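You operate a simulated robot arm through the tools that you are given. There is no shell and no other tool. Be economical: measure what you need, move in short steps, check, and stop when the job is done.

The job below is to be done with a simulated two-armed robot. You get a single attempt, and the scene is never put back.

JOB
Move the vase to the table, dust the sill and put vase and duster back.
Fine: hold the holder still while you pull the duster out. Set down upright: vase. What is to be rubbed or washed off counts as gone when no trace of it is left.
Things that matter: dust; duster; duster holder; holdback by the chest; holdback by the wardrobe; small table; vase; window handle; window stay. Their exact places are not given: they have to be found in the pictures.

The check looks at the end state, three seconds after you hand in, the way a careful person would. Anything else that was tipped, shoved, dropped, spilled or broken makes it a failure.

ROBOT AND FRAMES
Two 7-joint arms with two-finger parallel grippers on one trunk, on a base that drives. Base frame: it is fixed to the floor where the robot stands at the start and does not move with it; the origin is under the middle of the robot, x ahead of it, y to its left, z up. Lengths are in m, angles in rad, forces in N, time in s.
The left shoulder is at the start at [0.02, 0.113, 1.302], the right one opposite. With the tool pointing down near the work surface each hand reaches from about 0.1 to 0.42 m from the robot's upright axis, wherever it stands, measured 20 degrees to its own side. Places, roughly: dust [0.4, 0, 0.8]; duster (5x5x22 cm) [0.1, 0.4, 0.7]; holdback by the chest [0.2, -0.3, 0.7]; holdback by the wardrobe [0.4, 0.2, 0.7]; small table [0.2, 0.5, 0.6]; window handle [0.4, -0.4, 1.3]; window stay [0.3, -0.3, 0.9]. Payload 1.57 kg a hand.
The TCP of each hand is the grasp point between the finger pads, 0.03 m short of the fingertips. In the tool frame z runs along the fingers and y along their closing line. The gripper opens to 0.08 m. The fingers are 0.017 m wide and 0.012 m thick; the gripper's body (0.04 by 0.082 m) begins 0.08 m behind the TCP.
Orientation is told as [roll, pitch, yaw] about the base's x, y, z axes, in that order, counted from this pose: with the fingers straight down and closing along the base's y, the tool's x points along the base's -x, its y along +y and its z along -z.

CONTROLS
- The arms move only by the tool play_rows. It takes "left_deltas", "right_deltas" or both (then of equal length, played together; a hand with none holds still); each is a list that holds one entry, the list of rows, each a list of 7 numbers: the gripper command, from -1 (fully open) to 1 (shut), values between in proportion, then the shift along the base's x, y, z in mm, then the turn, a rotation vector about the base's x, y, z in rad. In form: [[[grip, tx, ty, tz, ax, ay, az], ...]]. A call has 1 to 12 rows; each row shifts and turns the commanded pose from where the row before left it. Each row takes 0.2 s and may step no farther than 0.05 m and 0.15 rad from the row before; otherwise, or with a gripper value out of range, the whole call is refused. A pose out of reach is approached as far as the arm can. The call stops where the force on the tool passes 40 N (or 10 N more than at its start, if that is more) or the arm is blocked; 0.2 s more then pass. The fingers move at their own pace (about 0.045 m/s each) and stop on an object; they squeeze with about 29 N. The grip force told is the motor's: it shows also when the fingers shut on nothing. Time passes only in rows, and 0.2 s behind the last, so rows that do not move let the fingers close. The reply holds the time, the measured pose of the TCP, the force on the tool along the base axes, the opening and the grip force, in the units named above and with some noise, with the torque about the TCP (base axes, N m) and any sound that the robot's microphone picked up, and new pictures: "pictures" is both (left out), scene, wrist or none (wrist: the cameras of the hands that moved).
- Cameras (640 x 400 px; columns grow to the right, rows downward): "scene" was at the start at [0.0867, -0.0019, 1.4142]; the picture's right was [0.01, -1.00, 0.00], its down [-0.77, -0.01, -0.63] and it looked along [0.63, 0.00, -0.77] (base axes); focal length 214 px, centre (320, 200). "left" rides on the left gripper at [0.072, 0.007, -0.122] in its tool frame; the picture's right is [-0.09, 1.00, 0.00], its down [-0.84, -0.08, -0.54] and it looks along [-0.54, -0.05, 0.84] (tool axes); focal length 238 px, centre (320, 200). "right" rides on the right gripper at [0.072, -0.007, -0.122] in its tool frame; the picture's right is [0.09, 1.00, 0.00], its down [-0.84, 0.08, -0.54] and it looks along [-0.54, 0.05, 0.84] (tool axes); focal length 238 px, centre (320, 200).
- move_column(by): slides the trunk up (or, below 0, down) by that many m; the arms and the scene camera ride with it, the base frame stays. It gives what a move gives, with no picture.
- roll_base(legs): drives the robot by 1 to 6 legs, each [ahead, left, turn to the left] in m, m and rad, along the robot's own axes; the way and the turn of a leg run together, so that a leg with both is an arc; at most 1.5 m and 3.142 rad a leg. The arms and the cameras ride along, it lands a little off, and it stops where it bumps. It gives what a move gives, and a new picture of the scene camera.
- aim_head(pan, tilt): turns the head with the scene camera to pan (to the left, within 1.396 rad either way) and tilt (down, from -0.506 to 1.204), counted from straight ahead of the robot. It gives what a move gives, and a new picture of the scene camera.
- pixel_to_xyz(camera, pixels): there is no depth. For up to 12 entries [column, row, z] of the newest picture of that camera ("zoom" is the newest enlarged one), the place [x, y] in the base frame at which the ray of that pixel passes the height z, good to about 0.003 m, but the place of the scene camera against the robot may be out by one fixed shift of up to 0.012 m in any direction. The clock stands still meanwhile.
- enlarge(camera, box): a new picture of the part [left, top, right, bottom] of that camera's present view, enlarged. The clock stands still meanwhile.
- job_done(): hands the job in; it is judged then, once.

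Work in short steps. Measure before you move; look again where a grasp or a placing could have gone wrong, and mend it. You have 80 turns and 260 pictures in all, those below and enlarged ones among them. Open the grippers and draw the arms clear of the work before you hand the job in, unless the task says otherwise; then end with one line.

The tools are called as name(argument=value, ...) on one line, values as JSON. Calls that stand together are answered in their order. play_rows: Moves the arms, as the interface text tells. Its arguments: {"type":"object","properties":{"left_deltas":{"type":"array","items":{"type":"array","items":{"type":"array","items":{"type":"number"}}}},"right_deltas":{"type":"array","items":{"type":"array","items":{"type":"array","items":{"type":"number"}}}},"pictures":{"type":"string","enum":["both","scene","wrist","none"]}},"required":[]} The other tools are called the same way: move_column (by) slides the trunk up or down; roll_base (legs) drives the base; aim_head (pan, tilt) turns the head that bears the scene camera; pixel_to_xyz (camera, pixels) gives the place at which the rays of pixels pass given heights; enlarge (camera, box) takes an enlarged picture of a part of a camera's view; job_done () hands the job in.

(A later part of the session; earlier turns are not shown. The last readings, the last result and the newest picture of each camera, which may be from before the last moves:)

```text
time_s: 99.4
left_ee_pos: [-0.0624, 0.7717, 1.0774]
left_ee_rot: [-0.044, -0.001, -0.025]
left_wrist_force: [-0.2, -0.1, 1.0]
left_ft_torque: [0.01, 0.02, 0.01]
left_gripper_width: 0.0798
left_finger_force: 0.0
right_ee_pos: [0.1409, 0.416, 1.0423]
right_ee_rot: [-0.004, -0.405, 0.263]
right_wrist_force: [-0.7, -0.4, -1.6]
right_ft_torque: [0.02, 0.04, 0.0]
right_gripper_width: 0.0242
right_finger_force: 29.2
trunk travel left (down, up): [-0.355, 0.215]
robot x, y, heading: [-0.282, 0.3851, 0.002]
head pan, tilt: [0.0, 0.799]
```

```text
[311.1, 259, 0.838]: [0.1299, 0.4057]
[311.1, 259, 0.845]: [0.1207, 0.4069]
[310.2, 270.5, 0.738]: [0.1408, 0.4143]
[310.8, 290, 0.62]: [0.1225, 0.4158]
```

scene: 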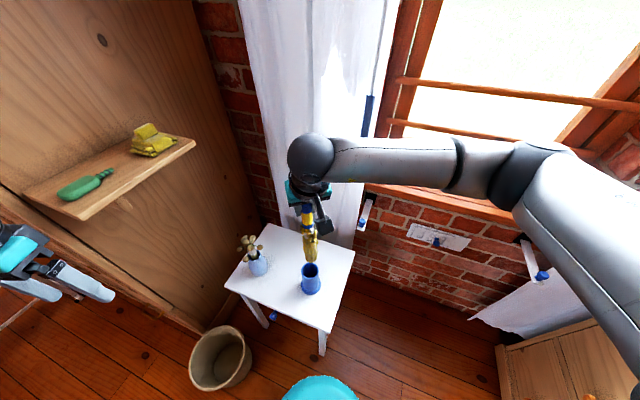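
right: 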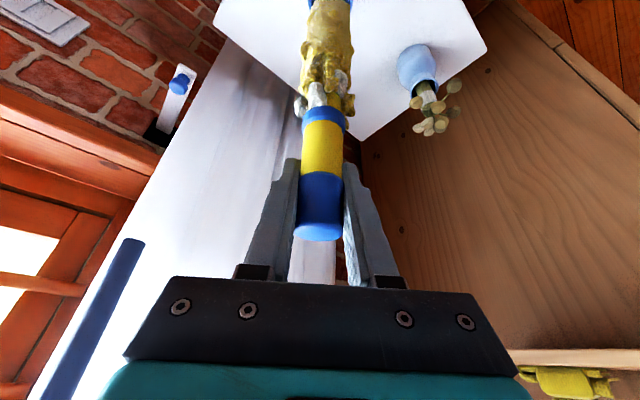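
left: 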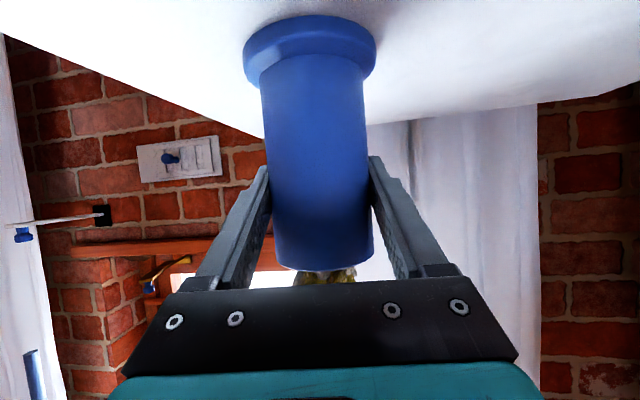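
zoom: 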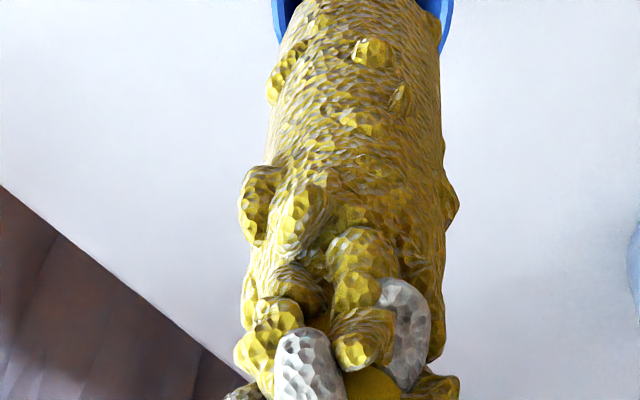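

Tip looks ~3–5 mm off toward −y (and maybe −x). I shift slightly and lower to just above the mouth for a low-parallax comparison.

play_rows(right_deltas=[[[1, 2, 4, -30, 0, 0, 0], [1, 0, 0, -35, 0, 0, 0], [1, 0, 0, -20, 0, 0, 0], [1, 0, 0, 0, 0, 0, 0]]], pictures="both")

enlarge(camera="scene", box=[280, 240, 344, 300])

enlarge(camera="right", box=[240, 0, 400, 100])

```text
time_s: 100.4
left_ee_pos: [-0.0618, 0.7706, 1.0777]
left_ee_rot: [-0.046, 0.0, -0.025]
left_wrist_force: [0.5, -0.5, -0.6]
left_ft_torque: [-0.03, -0.01, 0.0]
left_gripper_width: 0.08
left_finger_force: 0.0
right_ee_pos: [0.1423, 0.4203, 0.9584]
right_ee_rot: [-0.003, -0.405, 0.261]
right_wrist_force: [0.5, 0.3, -0.5]
right_ft_torque: [-0.02, -0.03, 0.0]
right_gripper_width: 0.0241
right_finger_force: 29.2
trunk travel left (down, up): [-0.355, 0.215]
robot x, y, heading: [-0.2833, 0.3821, -0.0]
head pan, tilt: [0.0, 0.799]
```

scene: 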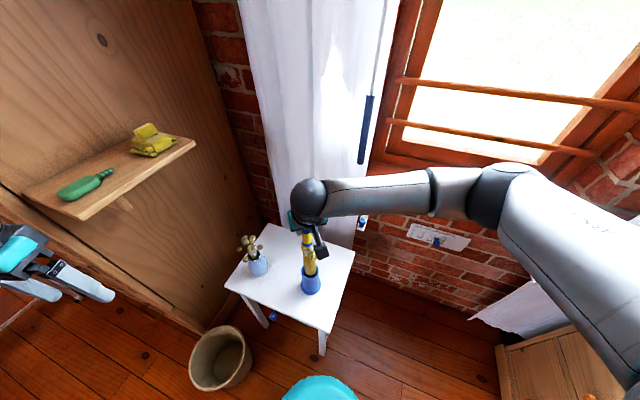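
right: 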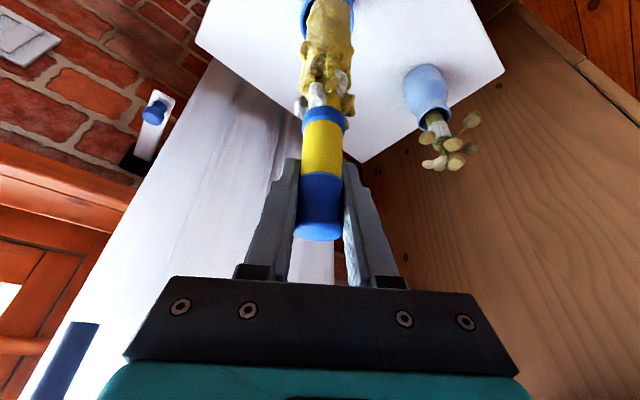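

```text
6.67 times, centred on (312, 270) of scene
```

zoom: 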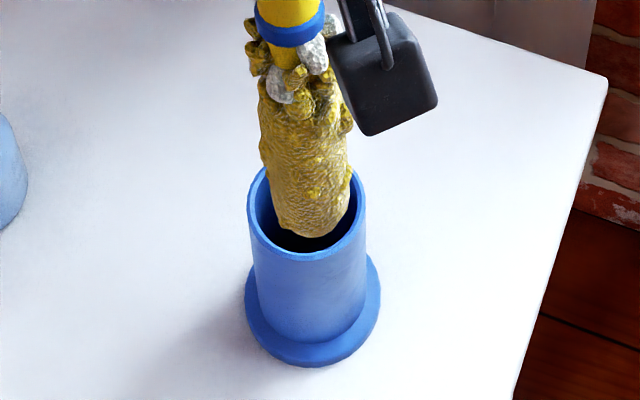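

```text
4.00 times, centred on (320, 50) of right
```

zoom: 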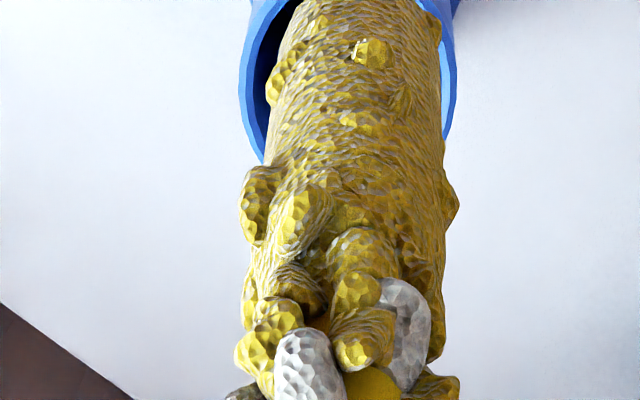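

The tip is centred in the mouth within ~3 mm in both views. I lower slowly while watching forces.

play_rows(right_deltas=[[[1, 0, 0, -12, 0, 0, 0], [1, 0, 0, -12, 0, 0, 0], [1, 0, 0, -12, 0, 0, 0], [1, 0, 0, 0, 0, 0, 0]]], pictures="scene")

enlarge(camera="scene", box=[280, 240, 344, 300])

```text
time_s: 101.4
left_ee_pos: [-0.0629, 0.7703, 1.0775]
left_ee_rot: [-0.044, 0.001, -0.024]
left_wrist_force: [0.3, 0.6, -0.3]
left_ft_torque: [-0.01, 0.01, -0.01]
left_gripper_width: 0.0798
left_finger_force: 0.1
right_ee_pos: [0.1432, 0.4187, 0.9213]
right_ee_rot: [-0.004, -0.406, 0.261]
right_wrist_force: [0.9, -0.5, -1.0]
right_ft_torque: [0.03, 0.03, -0.05]
right_gripper_width: 0.0242
right_finger_force: 29.0
trunk travel left (down, up): [-0.355, 0.215]
robot x, y, heading: [-0.2814, 0.3824, -0.002]
head pan, tilt: [0.0, 0.799]
```

scene: 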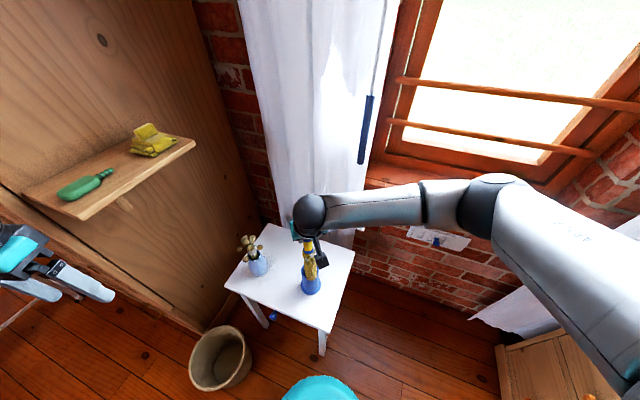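

```text
6.67 times, centred on (312, 270) of scene
```

zoom: 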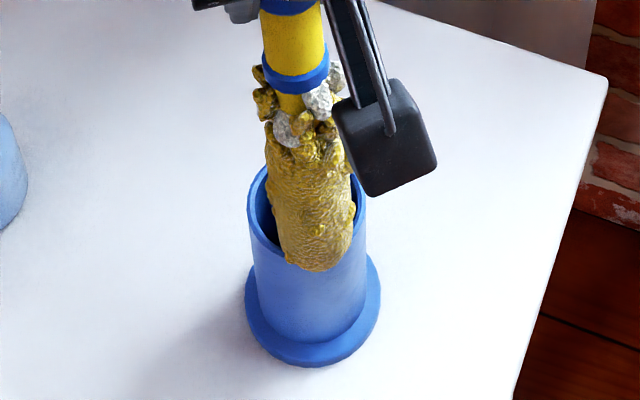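

The tip now overlaps the front rim in the picture without any force, so it's either still above the mouth but too near me in x, or outside. I compute before going on.

pixel_to_xyz(camera="scene", pixels=[[310.8, 276.7, 0.72], [310.8, 276.7, 0.74], [310.8, 276.7, 0.76], [310.2, 270.9, 0.738], [306.5, 246.5, 0.84], [307, 247, 0.83]])

enlarge(camera="right", box=[260, 0, 380, 75])

```text
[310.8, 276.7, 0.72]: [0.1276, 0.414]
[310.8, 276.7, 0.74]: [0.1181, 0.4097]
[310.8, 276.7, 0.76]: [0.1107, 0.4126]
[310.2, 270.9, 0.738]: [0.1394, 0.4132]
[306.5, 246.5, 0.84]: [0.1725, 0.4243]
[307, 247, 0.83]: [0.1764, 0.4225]
```

```text
5.33 times, centred on (320, 38) of right
```

zoom: 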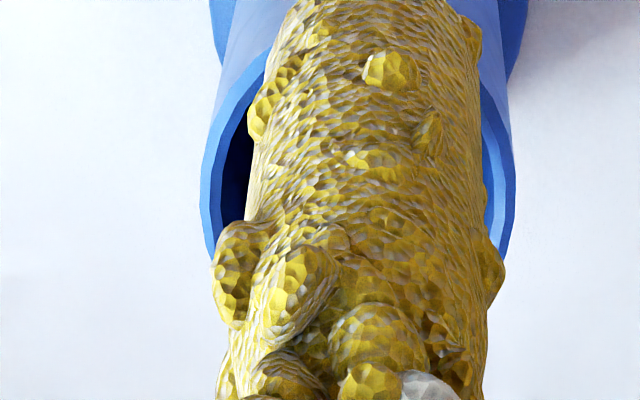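

The duster has pivoted slightly in the grip (tip ≈12 mm toward −x of the mouth centre). I raise 4 cm, rotate −0.06 rad about y to make it vertical again, and re-check.

play_rows(right_deltas=[[[1, 0, 0, 30, 0, 0, 0], [1, 0, 0, 20, 0, 0, 0], [1, 0, 0, 0, 0, -0.06, 0], [1, 0, 0, 0, 0, 0, 0]]], pictures="both")

enlarge(camera="scene", box=[280, 215, 344, 300])

enlarge(camera="right", box=[260, 0, 380, 75])

```text
time_s: 102.4
left_ee_pos: [-0.0617, 0.7724, 1.0758]
left_ee_rot: [-0.043, 0.0, -0.026]
left_wrist_force: [-0.2, 1.0, -0.7]
left_ft_torque: [0.01, -0.02, -0.01]
left_gripper_width: 0.0801
left_finger_force: 0.1
right_ee_pos: [0.1411, 0.4196, 0.9711]
right_ee_rot: [-0.019, -0.462, 0.267]
right_wrist_force: [-0.6, -0.9, 0.0]
right_ft_torque: [0.01, 0.0, -0.02]
right_gripper_width: 0.0239
right_finger_force: 29.2
trunk travel left (down, up): [-0.355, 0.215]
robot x, y, heading: [-0.2822, 0.3815, -0.001]
head pan, tilt: [0.0, 0.799]
```

scene: 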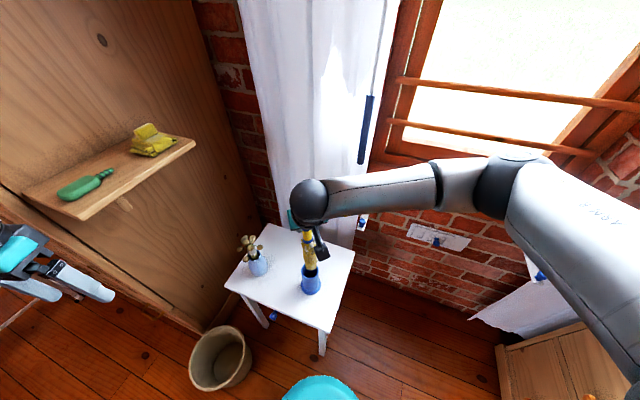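
right: 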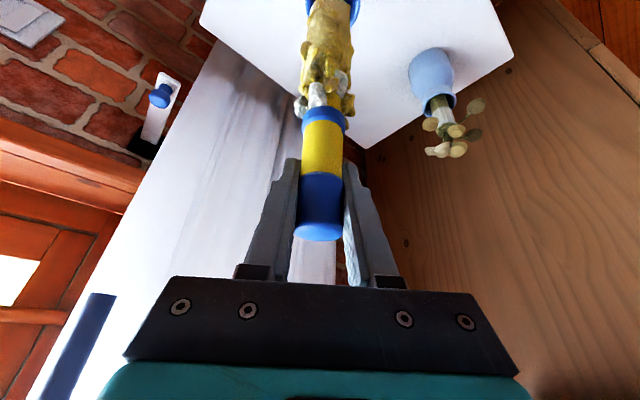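

```text
4.71 times, centred on (312, 258) of scene
```

zoom: 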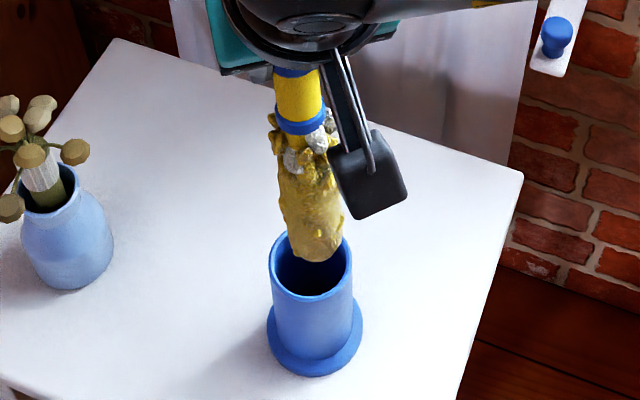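

```text
5.33 times, centred on (320, 38) of right
```

zoom: 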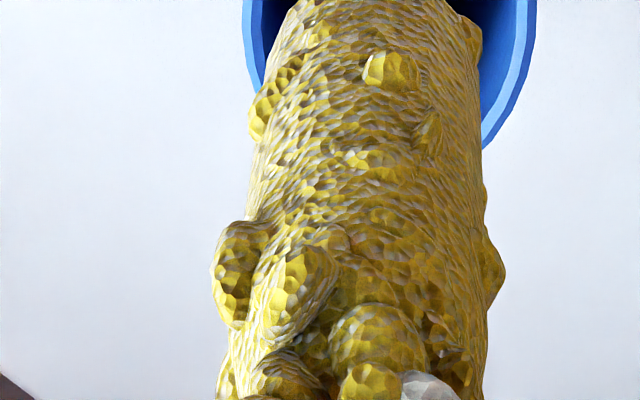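

Tip is now ~4 mm toward −y and perhaps 2–4 mm too far in +x. I roll +0.022 about x, shift −2 mm in x and lower to the mouth.

play_rows(right_deltas=[[[1, -2, 0, 0, 0.022, 0, 0], [1, 0, 0, -15, 0, 0, 0], [1, 0, 0, -15, 0, 0, 0], [1, 0, 0, 0, 0, 0, 0]]], pictures="both")

enlarge(camera="scene", box=[280, 240, 344, 300])

enlarge(camera="right", box=[260, 0, 380, 75])

```text
time_s: 103.4
left_ee_pos: [-0.0619, 0.7712, 1.0767]
left_ee_rot: [-0.045, 0.0, -0.025]
left_wrist_force: [0.0, -0.9, -0.4]
left_ft_torque: [-0.01, 0.02, 0.02]
left_gripper_width: 0.0802
left_finger_force: 0.1
right_ee_pos: [0.1406, 0.4194, 0.9417]
right_ee_rot: [0.002, -0.468, 0.258]
right_wrist_force: [0.5, 0.6, -0.4]
right_ft_torque: [0.02, -0.03, -0.03]
right_gripper_width: 0.0238
right_finger_force: 29.4
trunk travel left (down, up): [-0.355, 0.215]
robot x, y, heading: [-0.284, 0.3824, -0.003]
head pan, tilt: [0.0, 0.799]
```

scene: 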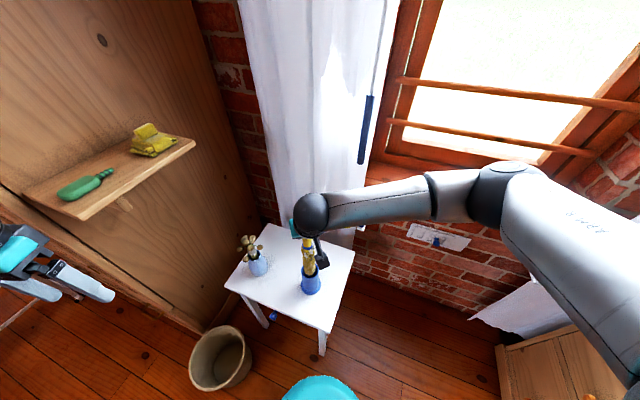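
right: 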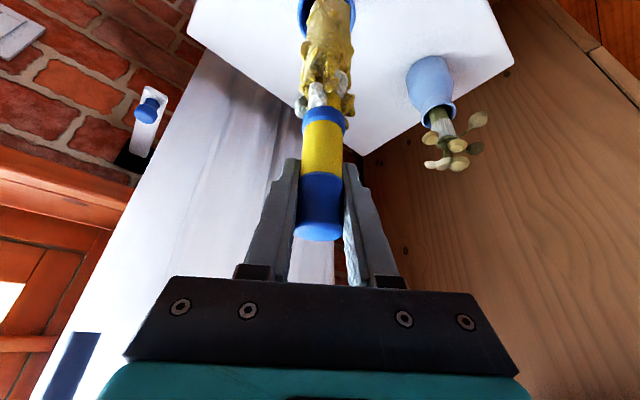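

```text
6.67 times, centred on (312, 270) of scene
```

zoom: 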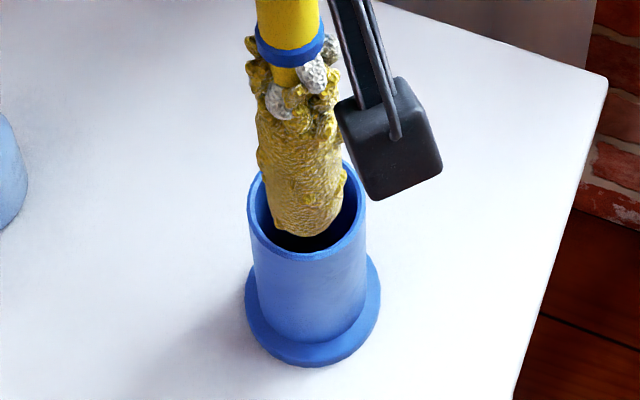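

```text
5.33 times, centred on (320, 38) of right
```

zoom: 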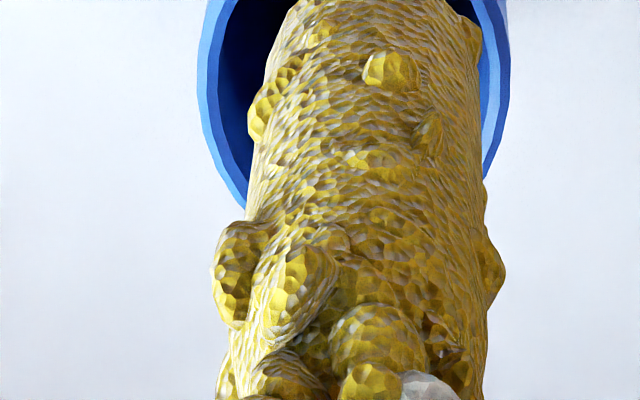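

Now centred: tip col 308 vs mouth 307, and inside the rim in rows. Lower further with checks.

play_rows(right_deltas=[[[1, 0, 0, -12, 0, 0, 0], [1, 0, 0, -12, 0, 0, 0], [1, 0, 0, -12, 0, 0, 0], [1, 0, 0, 0, 0, 0, 0]]], pictures="scene")

enlarge(camera="scene", box=[280, 240, 344, 300])

```text
time_s: 104.4
left_ee_pos: [-0.063, 0.7712, 1.077]
left_ee_rot: [-0.044, -0.002, -0.025]
left_wrist_force: [0.5, 0.7, -0.3]
left_ft_torque: [0.0, -0.01, 0.0]
left_gripper_width: 0.0799
left_finger_force: 0.1
right_ee_pos: [0.143, 0.4219, 0.9106]
right_ee_rot: [0.004, -0.479, 0.256]
right_wrist_force: [4.2, -0.4, 27.8]
right_ft_torque: [0.04, -0.26, 0.01]
right_gripper_width: 0.0243
right_finger_force: 29.0
trunk travel left (down, up): [-0.355, 0.215]
robot x, y, heading: [-0.2839, 0.3862, -0.002]
head pan, tilt: [0.0, 0.799]
```

scene: 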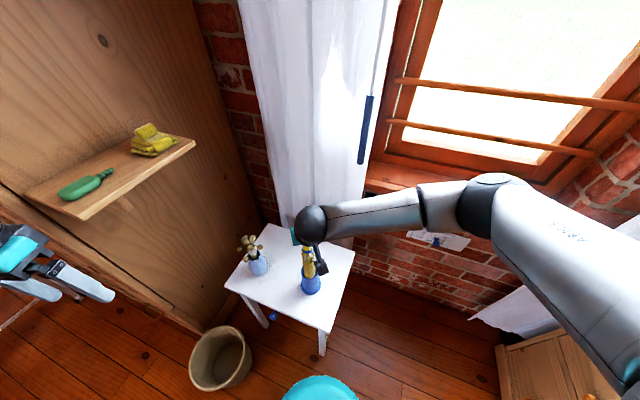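

```text
6.67 times, centred on (312, 270) of scene
```

zoom: 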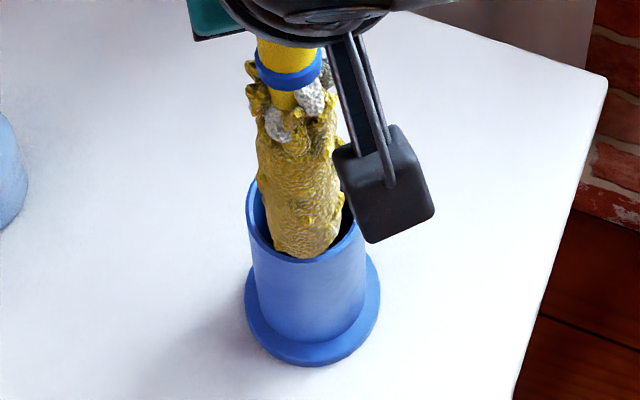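

Contact on the front rim (28 N): tip still ~11 mm too near. I raise 25 mm, rotate another −0.06 rad about y, and retry.

play_rows(right_deltas=[[[1, 0, 0, 15, 0, 0, 0], [1, 0, 0, 15, 0, 0, 0], [1, 0, 0, 0, 0, -0.065, 0], [1, 0, 0, 0, 0, 0, 0], [1, 0, 0, -10, 0, 0, 0], [1, 0, 0, -10, 0, 0, 0], [1, 0, 0, 0, 0, 0, 0]]], pictures="both")

enlarge(camera="scene", box=[280, 240, 344, 300])

enlarge(camera="right", box=[260, 0, 380, 75])

```text
time_s: 106.0
left_ee_pos: [-0.0626, 0.7701, 1.0773]
left_ee_rot: [-0.043, 0.0, -0.026]
left_wrist_force: [0.1, 0.3, 0.3]
left_ft_torque: [0.02, 0.0, -0.02]
left_gripper_width: 0.0801
left_finger_force: 0.1
right_ee_pos: [0.1416, 0.419, 0.9166]
right_ee_rot: [-0.017, -0.532, 0.269]
right_wrist_force: [1.1, 0.1, -1.0]
right_ft_torque: [-0.01, 0.0, -0.03]
right_gripper_width: 0.024
right_finger_force: 29.2
trunk travel left (down, up): [-0.355, 0.215]
robot x, y, heading: [-0.2819, 0.3792, -0.001]
head pan, tilt: [0.0, 0.799]
```

scene: 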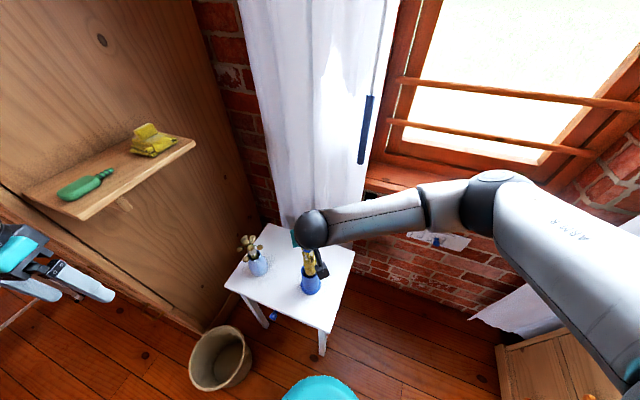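
right: 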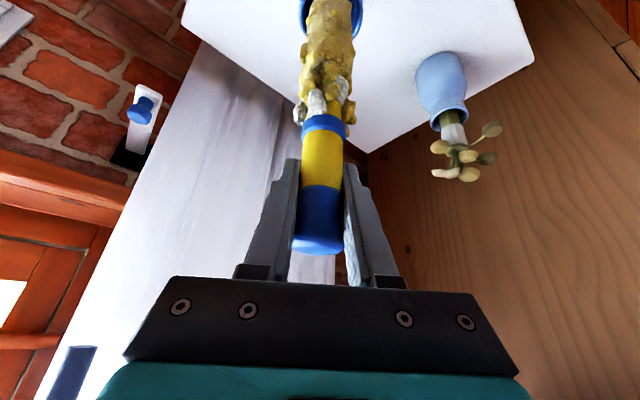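

```text
6.67 times, centred on (312, 270) of scene
```

zoom: 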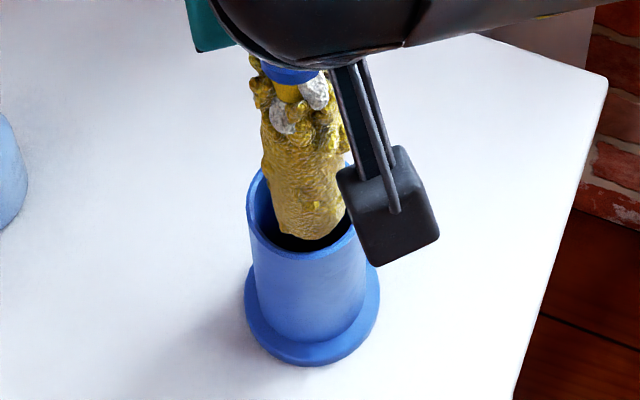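

```text
5.33 times, centred on (320, 38) of right
```

zoom: 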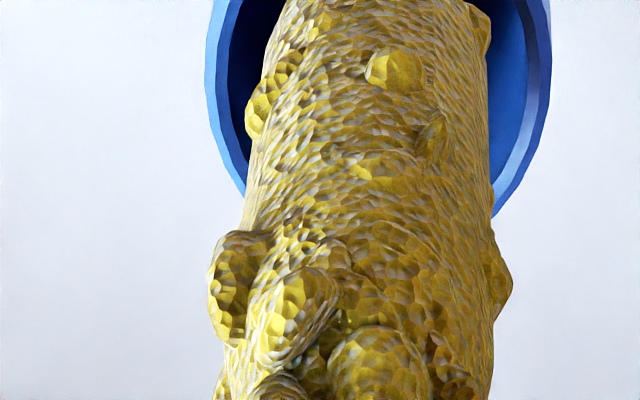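

The tip is inside the rim now (row 237), leaning slightly −y. I roll +0.035 with a −3 mm y shift, and lower gently.

play_rows(right_deltas=[[[1, 0, -3, 0, 0.035, 0, 0], [1, 1, 0, -8, 0, 0, 0], [1, 0, 0, -8, 0, 0, 0], [1, 0, 0, -8, 0, 0, 0], [1, 0, 0, 0, 0, 0, 0]]], pictures="scene")

enlarge(camera="scene", box=[280, 240, 344, 300])

```text
time_s: 107.2
left_ee_pos: [-0.0638, 0.7714, 1.0756]
left_ee_rot: [-0.043, -0.002, -0.023]
left_wrist_force: [-0.6, 0.3, 0.3]
left_ft_torque: [0.0, 0.0, -0.02]
left_gripper_width: 0.0801
left_finger_force: 0.1
right_ee_pos: [0.1445, 0.4184, 0.8963]
right_ee_rot: [0.027, -0.551, 0.248]
right_wrist_force: [4.2, 1.8, 29.3]
right_ft_torque: [-0.19, -0.08, 0.0]
right_gripper_width: 0.0241
right_finger_force: 29.3
trunk travel left (down, up): [-0.355, 0.215]
robot x, y, heading: [-0.2819, 0.3835, 0.0]
head pan, tilt: [0.0, 0.799]
```

scene: 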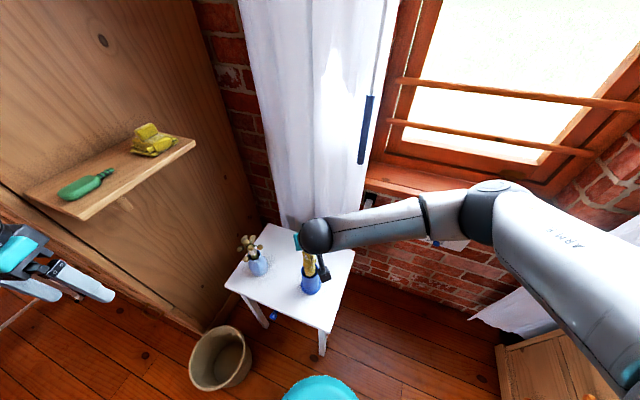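

```text
6.67 times, centred on (312, 270) of scene
```

zoom: 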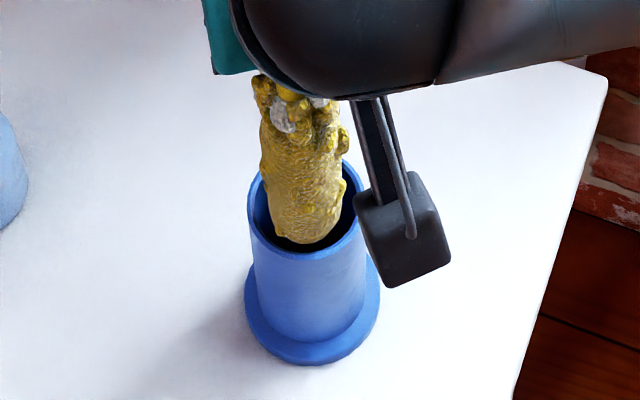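

Contact again, tip on the inner front rim; laterally centred (col 307). I raise a little, shift +7 mm in x, and try again.

play_rows(right_deltas=[[[1, 0, 0, 12, 0, 0, 0], [1, 8, 0, 0, 0, 0, 0], [1, 0, 0, -8, 0, 0, 0], [1, 0, 0, -8, 0, 0, 0], [1, 0, 0, -8, 0, 0, 0], [1, 0, 0, 0, 0, 0, 0]]], pictures="both")

enlarge(camera="scene", box=[280, 240, 344, 300])

enlarge(camera="right", box=[240, 0, 400, 100])

```text
time_s: 108.6
left_ee_pos: [-0.0633, 0.7722, 1.0776]
left_ee_rot: [-0.044, -0.002, -0.024]
left_wrist_force: [0.8, -0.2, -0.6]
left_ft_torque: [0.01, 0.01, 0.02]
left_gripper_width: 0.0801
left_finger_force: 0.0
right_ee_pos: [0.153, 0.417, 0.8831]
right_ee_rot: [0.024, -0.548, 0.247]
right_wrist_force: [2.9, -1.3, 25.3]
right_ft_torque: [-0.78, 0.29, 0.1]
right_gripper_width: 0.0245
right_finger_force: 28.7
trunk travel left (down, up): [-0.355, 0.215]
robot x, y, heading: [-0.2828, 0.3822, -0.0]
head pan, tilt: [0.0, 0.799]
```

scene: 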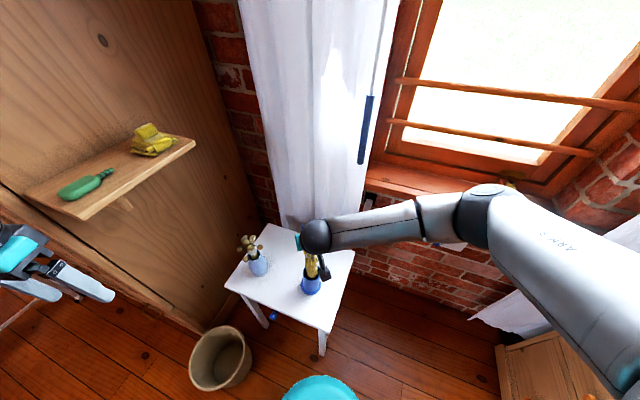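
right: 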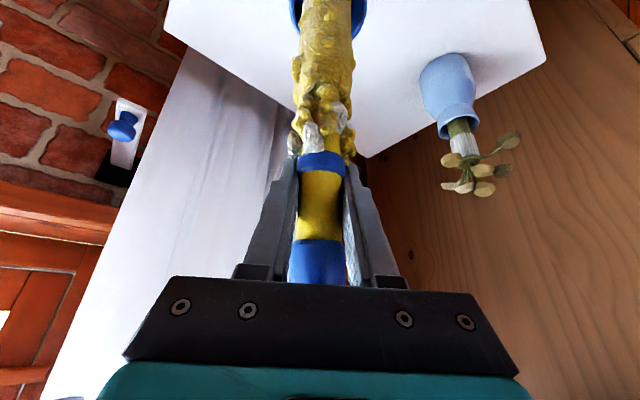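

```text
6.67 times, centred on (312, 270) of scene
```

zoom: 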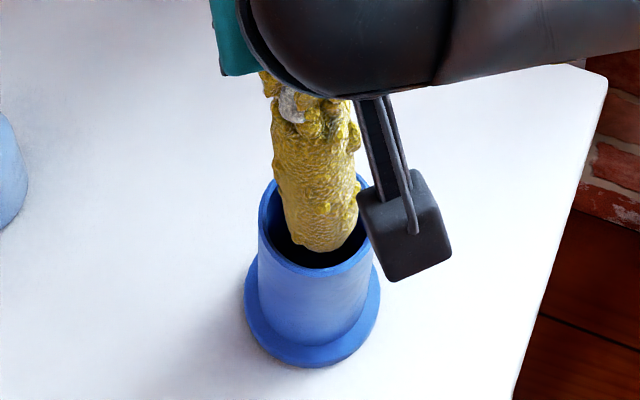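

```text
4.00 times, centred on (320, 50) of right
```

zoom: 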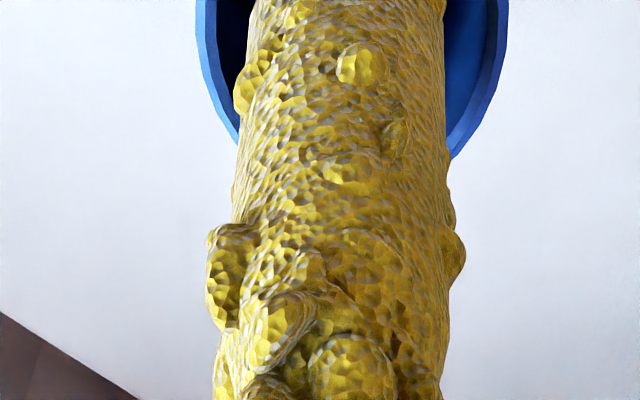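

The cup was tipped slightly, so I immediately raise the duster 30 mm straight up and check that the holder settles upright.

play_rows(right_deltas=[[[1, 0, 0, 10, 0, 0, 0], [1, 0, 0, 20, 0, 0, 0], [1, 0, 0, 30, 0, 0, 0], [1, 0, 0, 0, 0, 0, 0]]], pictures="scene")

enlarge(camera="scene", box=[280, 220, 344, 300])

```text
time_s: 109.6
left_ee_pos: [-0.0624, 0.7714, 1.0756]
left_ee_rot: [-0.044, 0.001, -0.024]
left_wrist_force: [-0.3, -0.6, 0.2]
left_ft_torque: [0.03, 0.01, 0.01]
left_gripper_width: 0.0803
left_finger_force: 0.0
right_ee_pos: [0.1506, 0.4177, 0.94]
right_ee_rot: [0.023, -0.538, 0.248]
right_wrist_force: [0.0, 0.3, -1.1]
right_ft_torque: [-0.01, 0.01, -0.02]
right_gripper_width: 0.0242
right_finger_force: 29.0
trunk travel left (down, up): [-0.355, 0.215]
robot x, y, heading: [-0.284, 0.3828, 0.002]
head pan, tilt: [0.0, 0.799]
```

scene: 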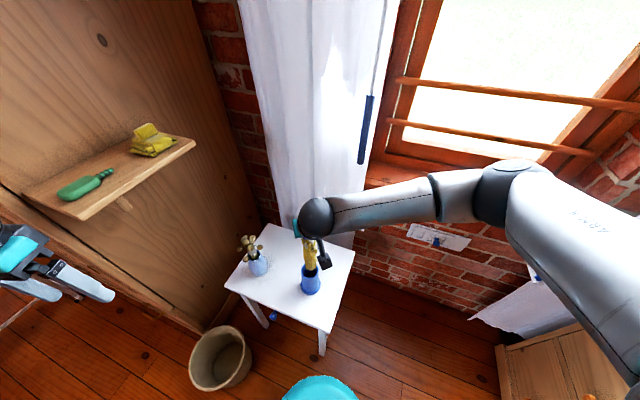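

```text
5.00 times, centred on (312, 260) of scene
```

zoom: 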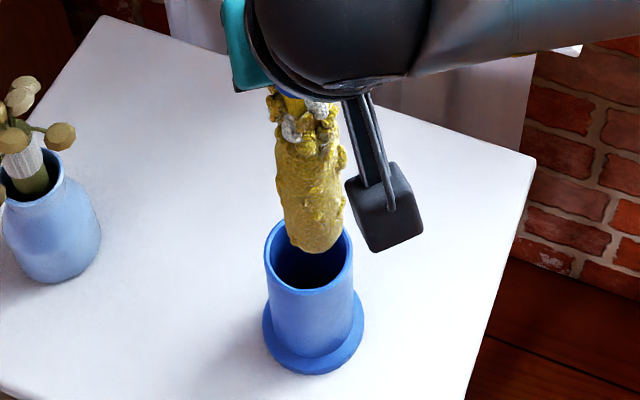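

The holder stands upright in its place. I'll hold it with the left hand for the insertion, which also gives a second view. First the left hand goes to the approach line.

play_rows(left_deltas=[[[-1, 12, -22, -27, 0, -0.134, 0], [-1, 12, -22, -27, 0, -0.134, 0], [-1, 12, -22, -27, 0, -0.134, 0], [-1, 12, -22, -27, 0, -0.134, 0], [-1, 12, -22, -27, 0, -0.134, 0], [-1, 12, -22, -27, 0, -0.134, 0], [-1, 12, -22, -27, 0, -0.134, 0], [-1, 12, -22, -27, 0, -0.134, 0], [-1, -4, -23, -34, 0, 0, -0.125], [-1, -4, -23, -34, 0, 0, -0.125], [-1, -4, -23, -34, 0, 0, -0.125], [-1, -4, -23, -34, 0, 0, -0.125]]], pictures="both")

```text
time_s: 112.2
left_ee_pos: [0.0174, 0.5024, 0.7244]
left_ee_rot: [0.001, -1.071, -0.554]
left_wrist_force: [-0.1, -0.1, -1.0]
left_ft_torque: [0.01, 0.01, -0.01]
left_gripper_width: 0.0798
left_finger_force: 0.0
right_ee_pos: [0.1519, 0.4167, 0.9391]
right_ee_rot: [0.021, -0.539, 0.248]
right_wrist_force: [0.6, -0.1, -0.1]
right_ft_torque: [0.0, 0.0, -0.02]
right_gripper_width: 0.024
right_finger_force: 29.1
trunk travel left (down, up): [-0.355, 0.215]
robot x, y, heading: [-0.2844, 0.3853, -0.003]
head pan, tilt: [0.0, 0.799]
```

scene: 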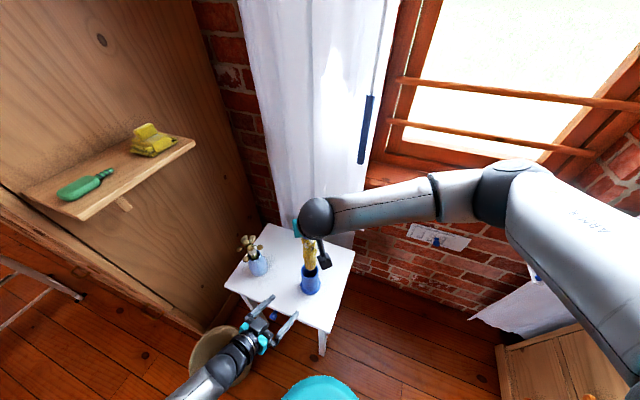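
left: 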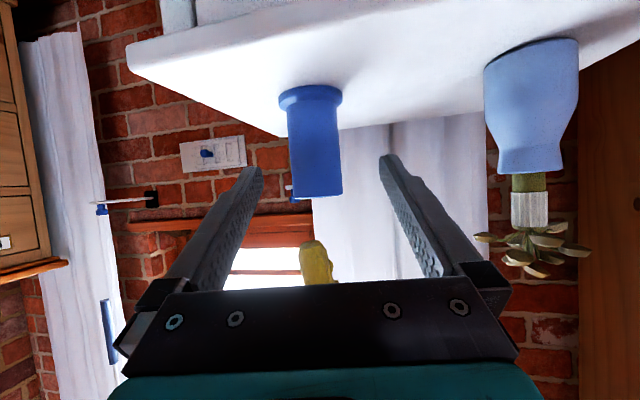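

Very useful: in the left view the cup axis is at col 318 and the duster tip at ≈(315,243), about 6 cm above the rim — so the duster has slid up in the grip (tip only ~14 cm below TCP). I recompute the tip's place with the right height.

pixel_to_xyz(camera="scene", pixels=[[310.6, 266.4, 0.795], [310.6, 266.4, 0.8], [310.6, 266.4, 0.805], [309.8, 271.2, 0.738]])

enlarge(camera="left", box=[260, 80, 380, 290])

```text
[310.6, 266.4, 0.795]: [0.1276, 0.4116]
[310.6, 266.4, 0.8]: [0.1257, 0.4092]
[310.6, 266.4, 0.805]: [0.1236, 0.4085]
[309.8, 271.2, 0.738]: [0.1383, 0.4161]
```

```text
1.90 times, centred on (320, 185) of left
```

zoom: 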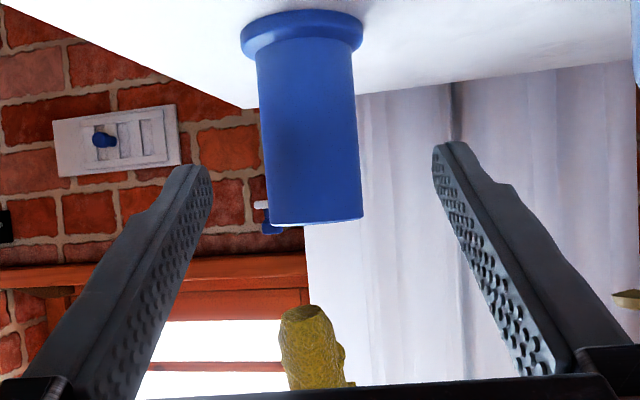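

Both views agree: the tip is ≈(−12,−7) mm from the mouth axis and the duster leans ~0.17 rad. I rotate the tool (+0.04, −0.14) and shift −8 mm in x, then check in both views.

play_rows(right_deltas=[[[1, 0, 0, 0, 0.02, -0.07, 0], [1, -8, 0, 0, 0.02, -0.07, 0], [1, 0, 0, 0, 0, 0, 0]]], pictures="none")

enlarge(camera="left", box=[260, 80, 380, 290])

enlarge(camera="scene", box=[280, 220, 344, 300])

```text
time_s: 113.0
left_ee_pos: [0.0172, 0.5026, 0.7254]
left_ee_rot: [0.0, -1.07, -0.551]
left_wrist_force: [-0.8, -1.3, 0.4]
left_ft_torque: [0.02, 0.01, 0.01]
left_gripper_width: 0.0799
left_finger_force: 0.1
right_ee_pos: [0.1415, 0.4156, 0.9395]
right_ee_rot: [0.029, -0.685, 0.245]
right_wrist_force: [-0.4, 0.2, -1.2]
right_ft_torque: [-0.02, 0.0, 0.06]
right_gripper_width: 0.0241
right_finger_force: 29.0
trunk travel left (down, up): [-0.355, 0.215]
robot x, y, heading: [-0.2835, 0.3808, 0.003]
head pan, tilt: [0.0, 0.799]
```

```text
1.90 times, centred on (320, 185) of left
```

zoom: 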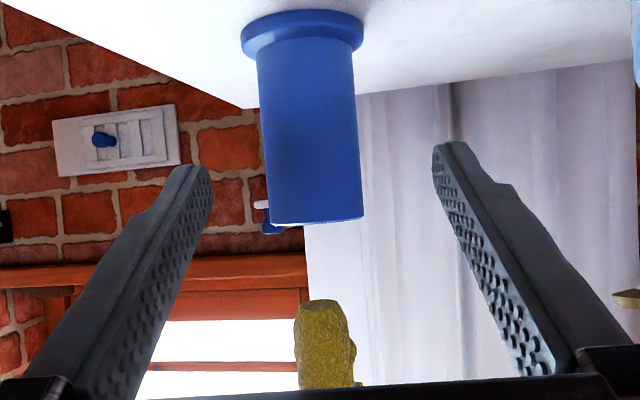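

```text
5.00 times, centred on (312, 260) of scene
```

zoom: 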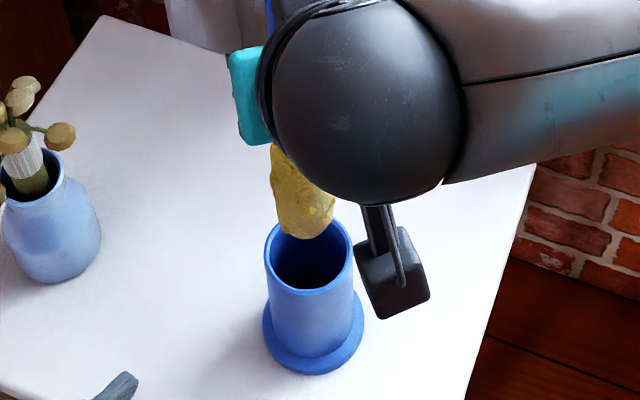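

Tip and mouth now agree within ~3 mm in both views. Now the left hand advances to the cup.

play_rows(left_deltas=[[[-1, -2, -4, -7, 0, 0, 0], [-1, 25, -15, -7, 0, 0, 0], [-1, 25, -15, -7, 0, 0, 0], [-1, 25, -15, -7, 0, 0, 0], [-1, 20, -12, 0, 0, 0, 0], [-1, 0, 0, 0, 0, 0, 0]]], pictures="wrist")

```text
time_s: 114.4
left_ee_pos: [0.1118, 0.4415, 0.6956]
left_ee_rot: [-0.001, -1.072, -0.549]
left_wrist_force: [-0.7, 0.4, -0.1]
left_ft_torque: [0.03, -0.01, 0.02]
left_gripper_width: 0.0798
left_finger_force: 0.0
right_ee_pos: [0.1415, 0.4169, 0.9394]
right_ee_rot: [0.027, -0.687, 0.245]
right_wrist_force: [-0.4, -0.8, -1.1]
right_ft_torque: [-0.01, 0.03, 0.01]
right_gripper_width: 0.0241
right_finger_force: 28.9
trunk travel left (down, up): [-0.355, 0.215]
robot x, y, heading: [-0.2803, 0.3843, 0.002]
head pan, tilt: [0.0, 0.799]
```

left: 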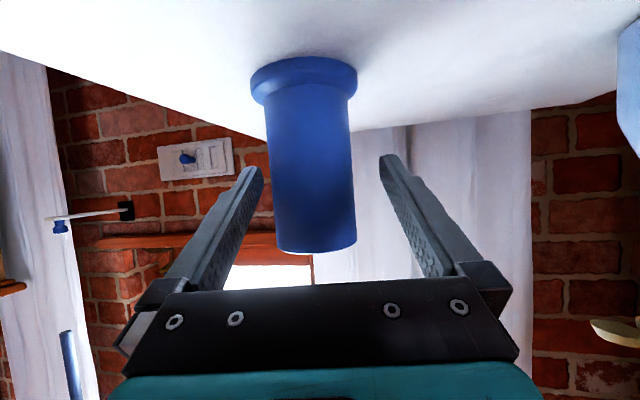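

The cup is ~7 mm left of centre; correct, advance the last 3 cm and close.

play_rows(left_deltas=[[[-1, -3, -6, 0, 0, 0, 0], [-1, 14, -9, 0, 0, 0, 0], [-1, 13, -8, 0, 0, 0, 0], [-1, 0, 0, 0, 0, 0, 0], [0.0, 0, 0, 0, 0, 0, 0], [0.4, 0, 0, 0, 0, 0, 0], [1, 0, 0, 0, 0, 0, 0], [1, 0, 0, 0, 0, 0, 0]]], pictures="both")

enlarge(camera="scene", box=[280, 220, 344, 300])

```text
time_s: 116.2
left_ee_pos: [0.1346, 0.4202, 0.6955]
left_ee_rot: [-0.001, -1.073, -0.55]
left_wrist_force: [0.1, -0.2, 0.8]
left_ft_torque: [-0.02, 0.04, -0.02]
left_gripper_width: 0.0552
left_finger_force: 28.6
right_ee_pos: [0.1411, 0.4155, 0.9406]
right_ee_rot: [0.028, -0.686, 0.244]
right_wrist_force: [-0.2, 0.7, -1.6]
right_ft_torque: [-0.02, 0.0, -0.01]
right_gripper_width: 0.0241
right_finger_force: 28.6
trunk travel left (down, up): [-0.355, 0.215]
robot x, y, heading: [-0.2833, 0.3808, 0.001]
head pan, tilt: [0.0, 0.799]
```

scene: 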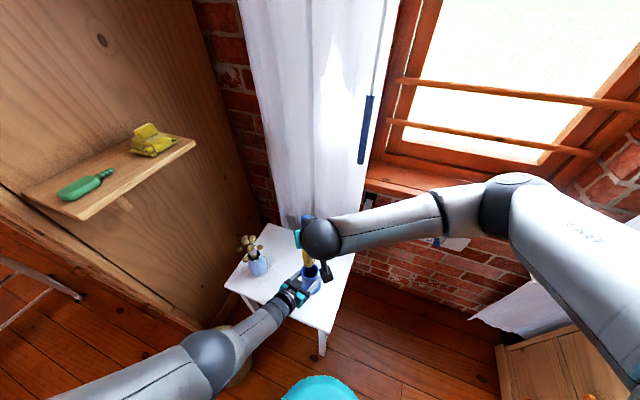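
left: 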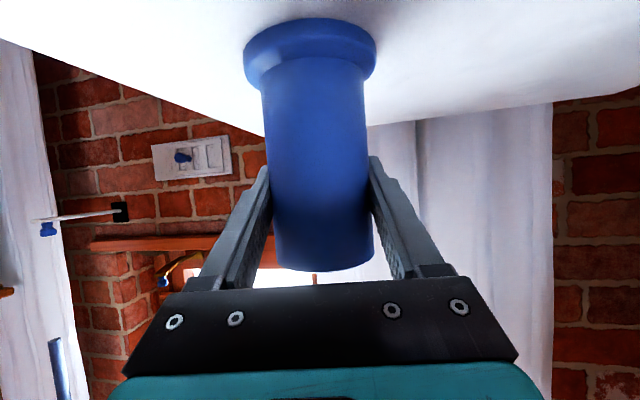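

```text
5.00 times, centred on (312, 260) of scene
```

zoom: 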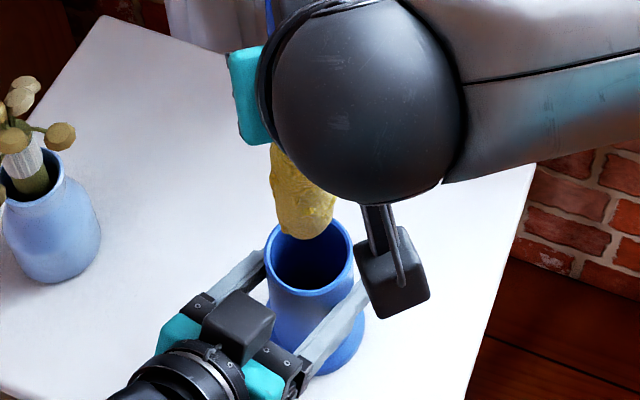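

Holder held. Lower the duster in steps.

play_rows(right_deltas=[[[1, 0, 0, -15, 0, 0, 0], [1, 0, 0, -15, 0, 0, 0], [1, 0, 0, -10, 0, 0, 0], [1, 0, 0, -10, 0, 0, 0], [1, 0, 0, 0, 0, 0, 0]]], pictures="scene")

enlarge(camera="scene", box=[280, 220, 344, 300])

```text
time_s: 117.4
left_ee_pos: [0.1332, 0.4195, 0.6946]
left_ee_rot: [-0.001, -1.073, -0.551]
left_wrist_force: [0.2, -1.5, 0.7]
left_ft_torque: [-0.07, 0.03, 0.01]
left_gripper_width: 0.0551
left_finger_force: 29.0
right_ee_pos: [0.1424, 0.4157, 0.8907]
right_ee_rot: [0.029, -0.685, 0.244]
right_wrist_force: [1.0, -0.6, -0.9]
right_ft_torque: [-0.01, -0.02, 0.03]
right_gripper_width: 0.0243
right_finger_force: 29.1
trunk travel left (down, up): [-0.355, 0.215]
robot x, y, heading: [-0.2825, 0.3807, 0.0]
head pan, tilt: [0.0, 0.799]
```

scene: 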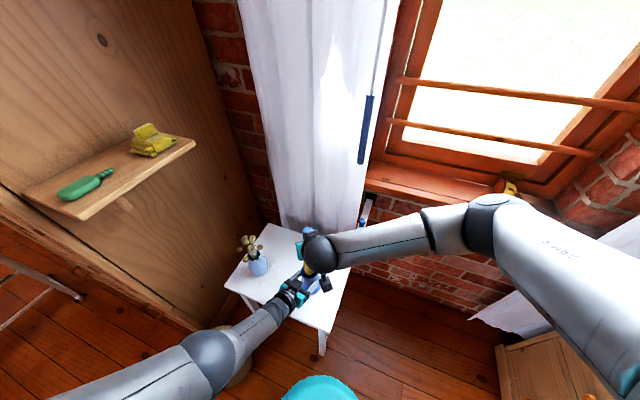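

```text
5.00 times, centred on (312, 260) of scene
```

zoom: 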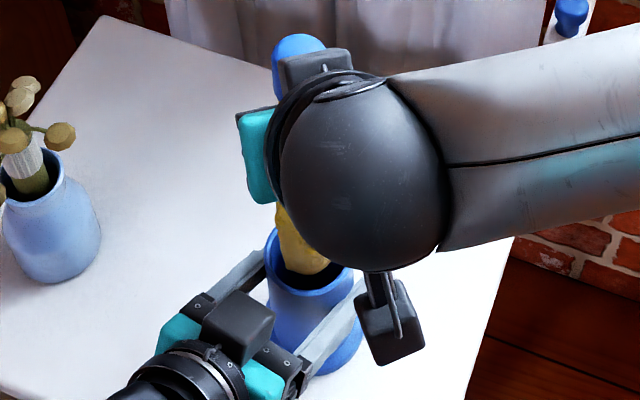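

No force yet and the tip appears inside the mouth. Continue down in 8 mm steps.

play_rows(right_deltas=[[[1, 0, 0, -8, 0, 0, 0], [1, 0, 0, -8, 0, 0, 0], [1, 0, 0, -8, 0, 0, 0], [1, 0, 0, 0, 0, 0, 0]]], pictures="both")

enlarge(camera="scene", box=[280, 220, 344, 300])

```text
time_s: 118.4
left_ee_pos: [0.1329, 0.4203, 0.6962]
left_ee_rot: [0.003, -1.071, -0.551]
left_wrist_force: [-1.7, 2.1, 1.7]
left_ft_torque: [-0.03, -0.07, 0.01]
left_gripper_width: 0.055
left_finger_force: 29.4
right_ee_pos: [0.1454, 0.4176, 0.8713]
right_ee_rot: [0.031, -0.697, 0.243]
right_wrist_force: [5.9, -1.6, 28.2]
right_ft_torque: [0.2, -0.06, -0.03]
right_gripper_width: 0.024
right_finger_force: 28.6
trunk travel left (down, up): [-0.355, 0.215]
robot x, y, heading: [-0.2831, 0.3832, 0.004]
head pan, tilt: [0.0, 0.799]
```

scene: 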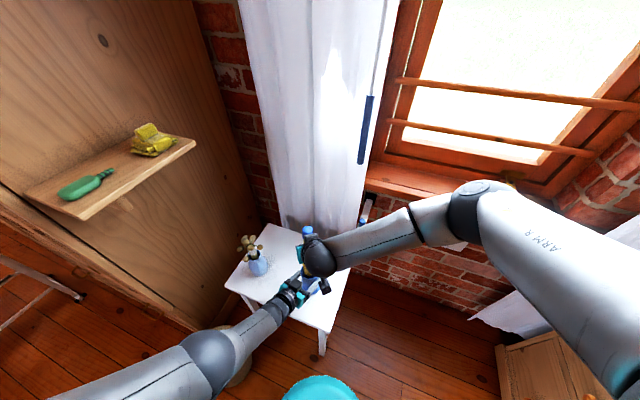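
right: 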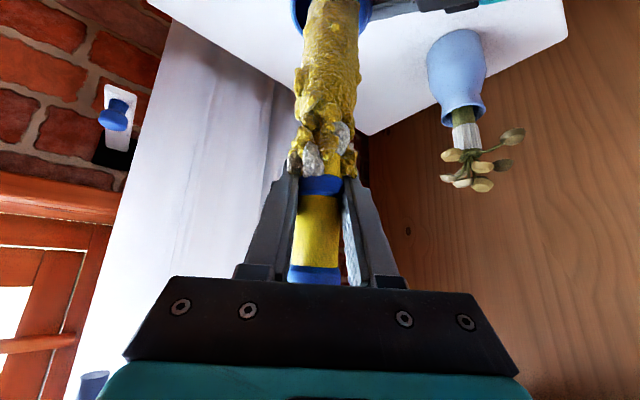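

```text
5.00 times, centred on (312, 260) of scene
5 turns are left
```

zoom: 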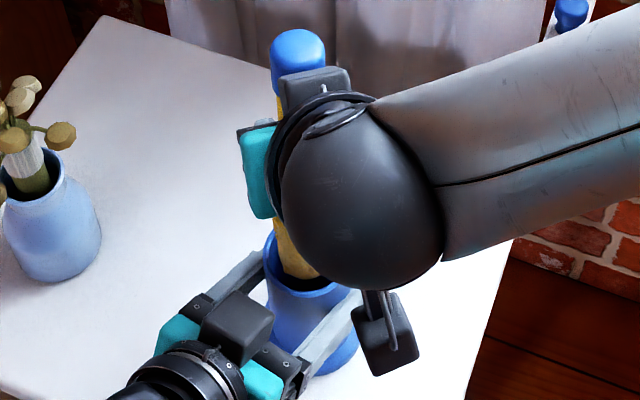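

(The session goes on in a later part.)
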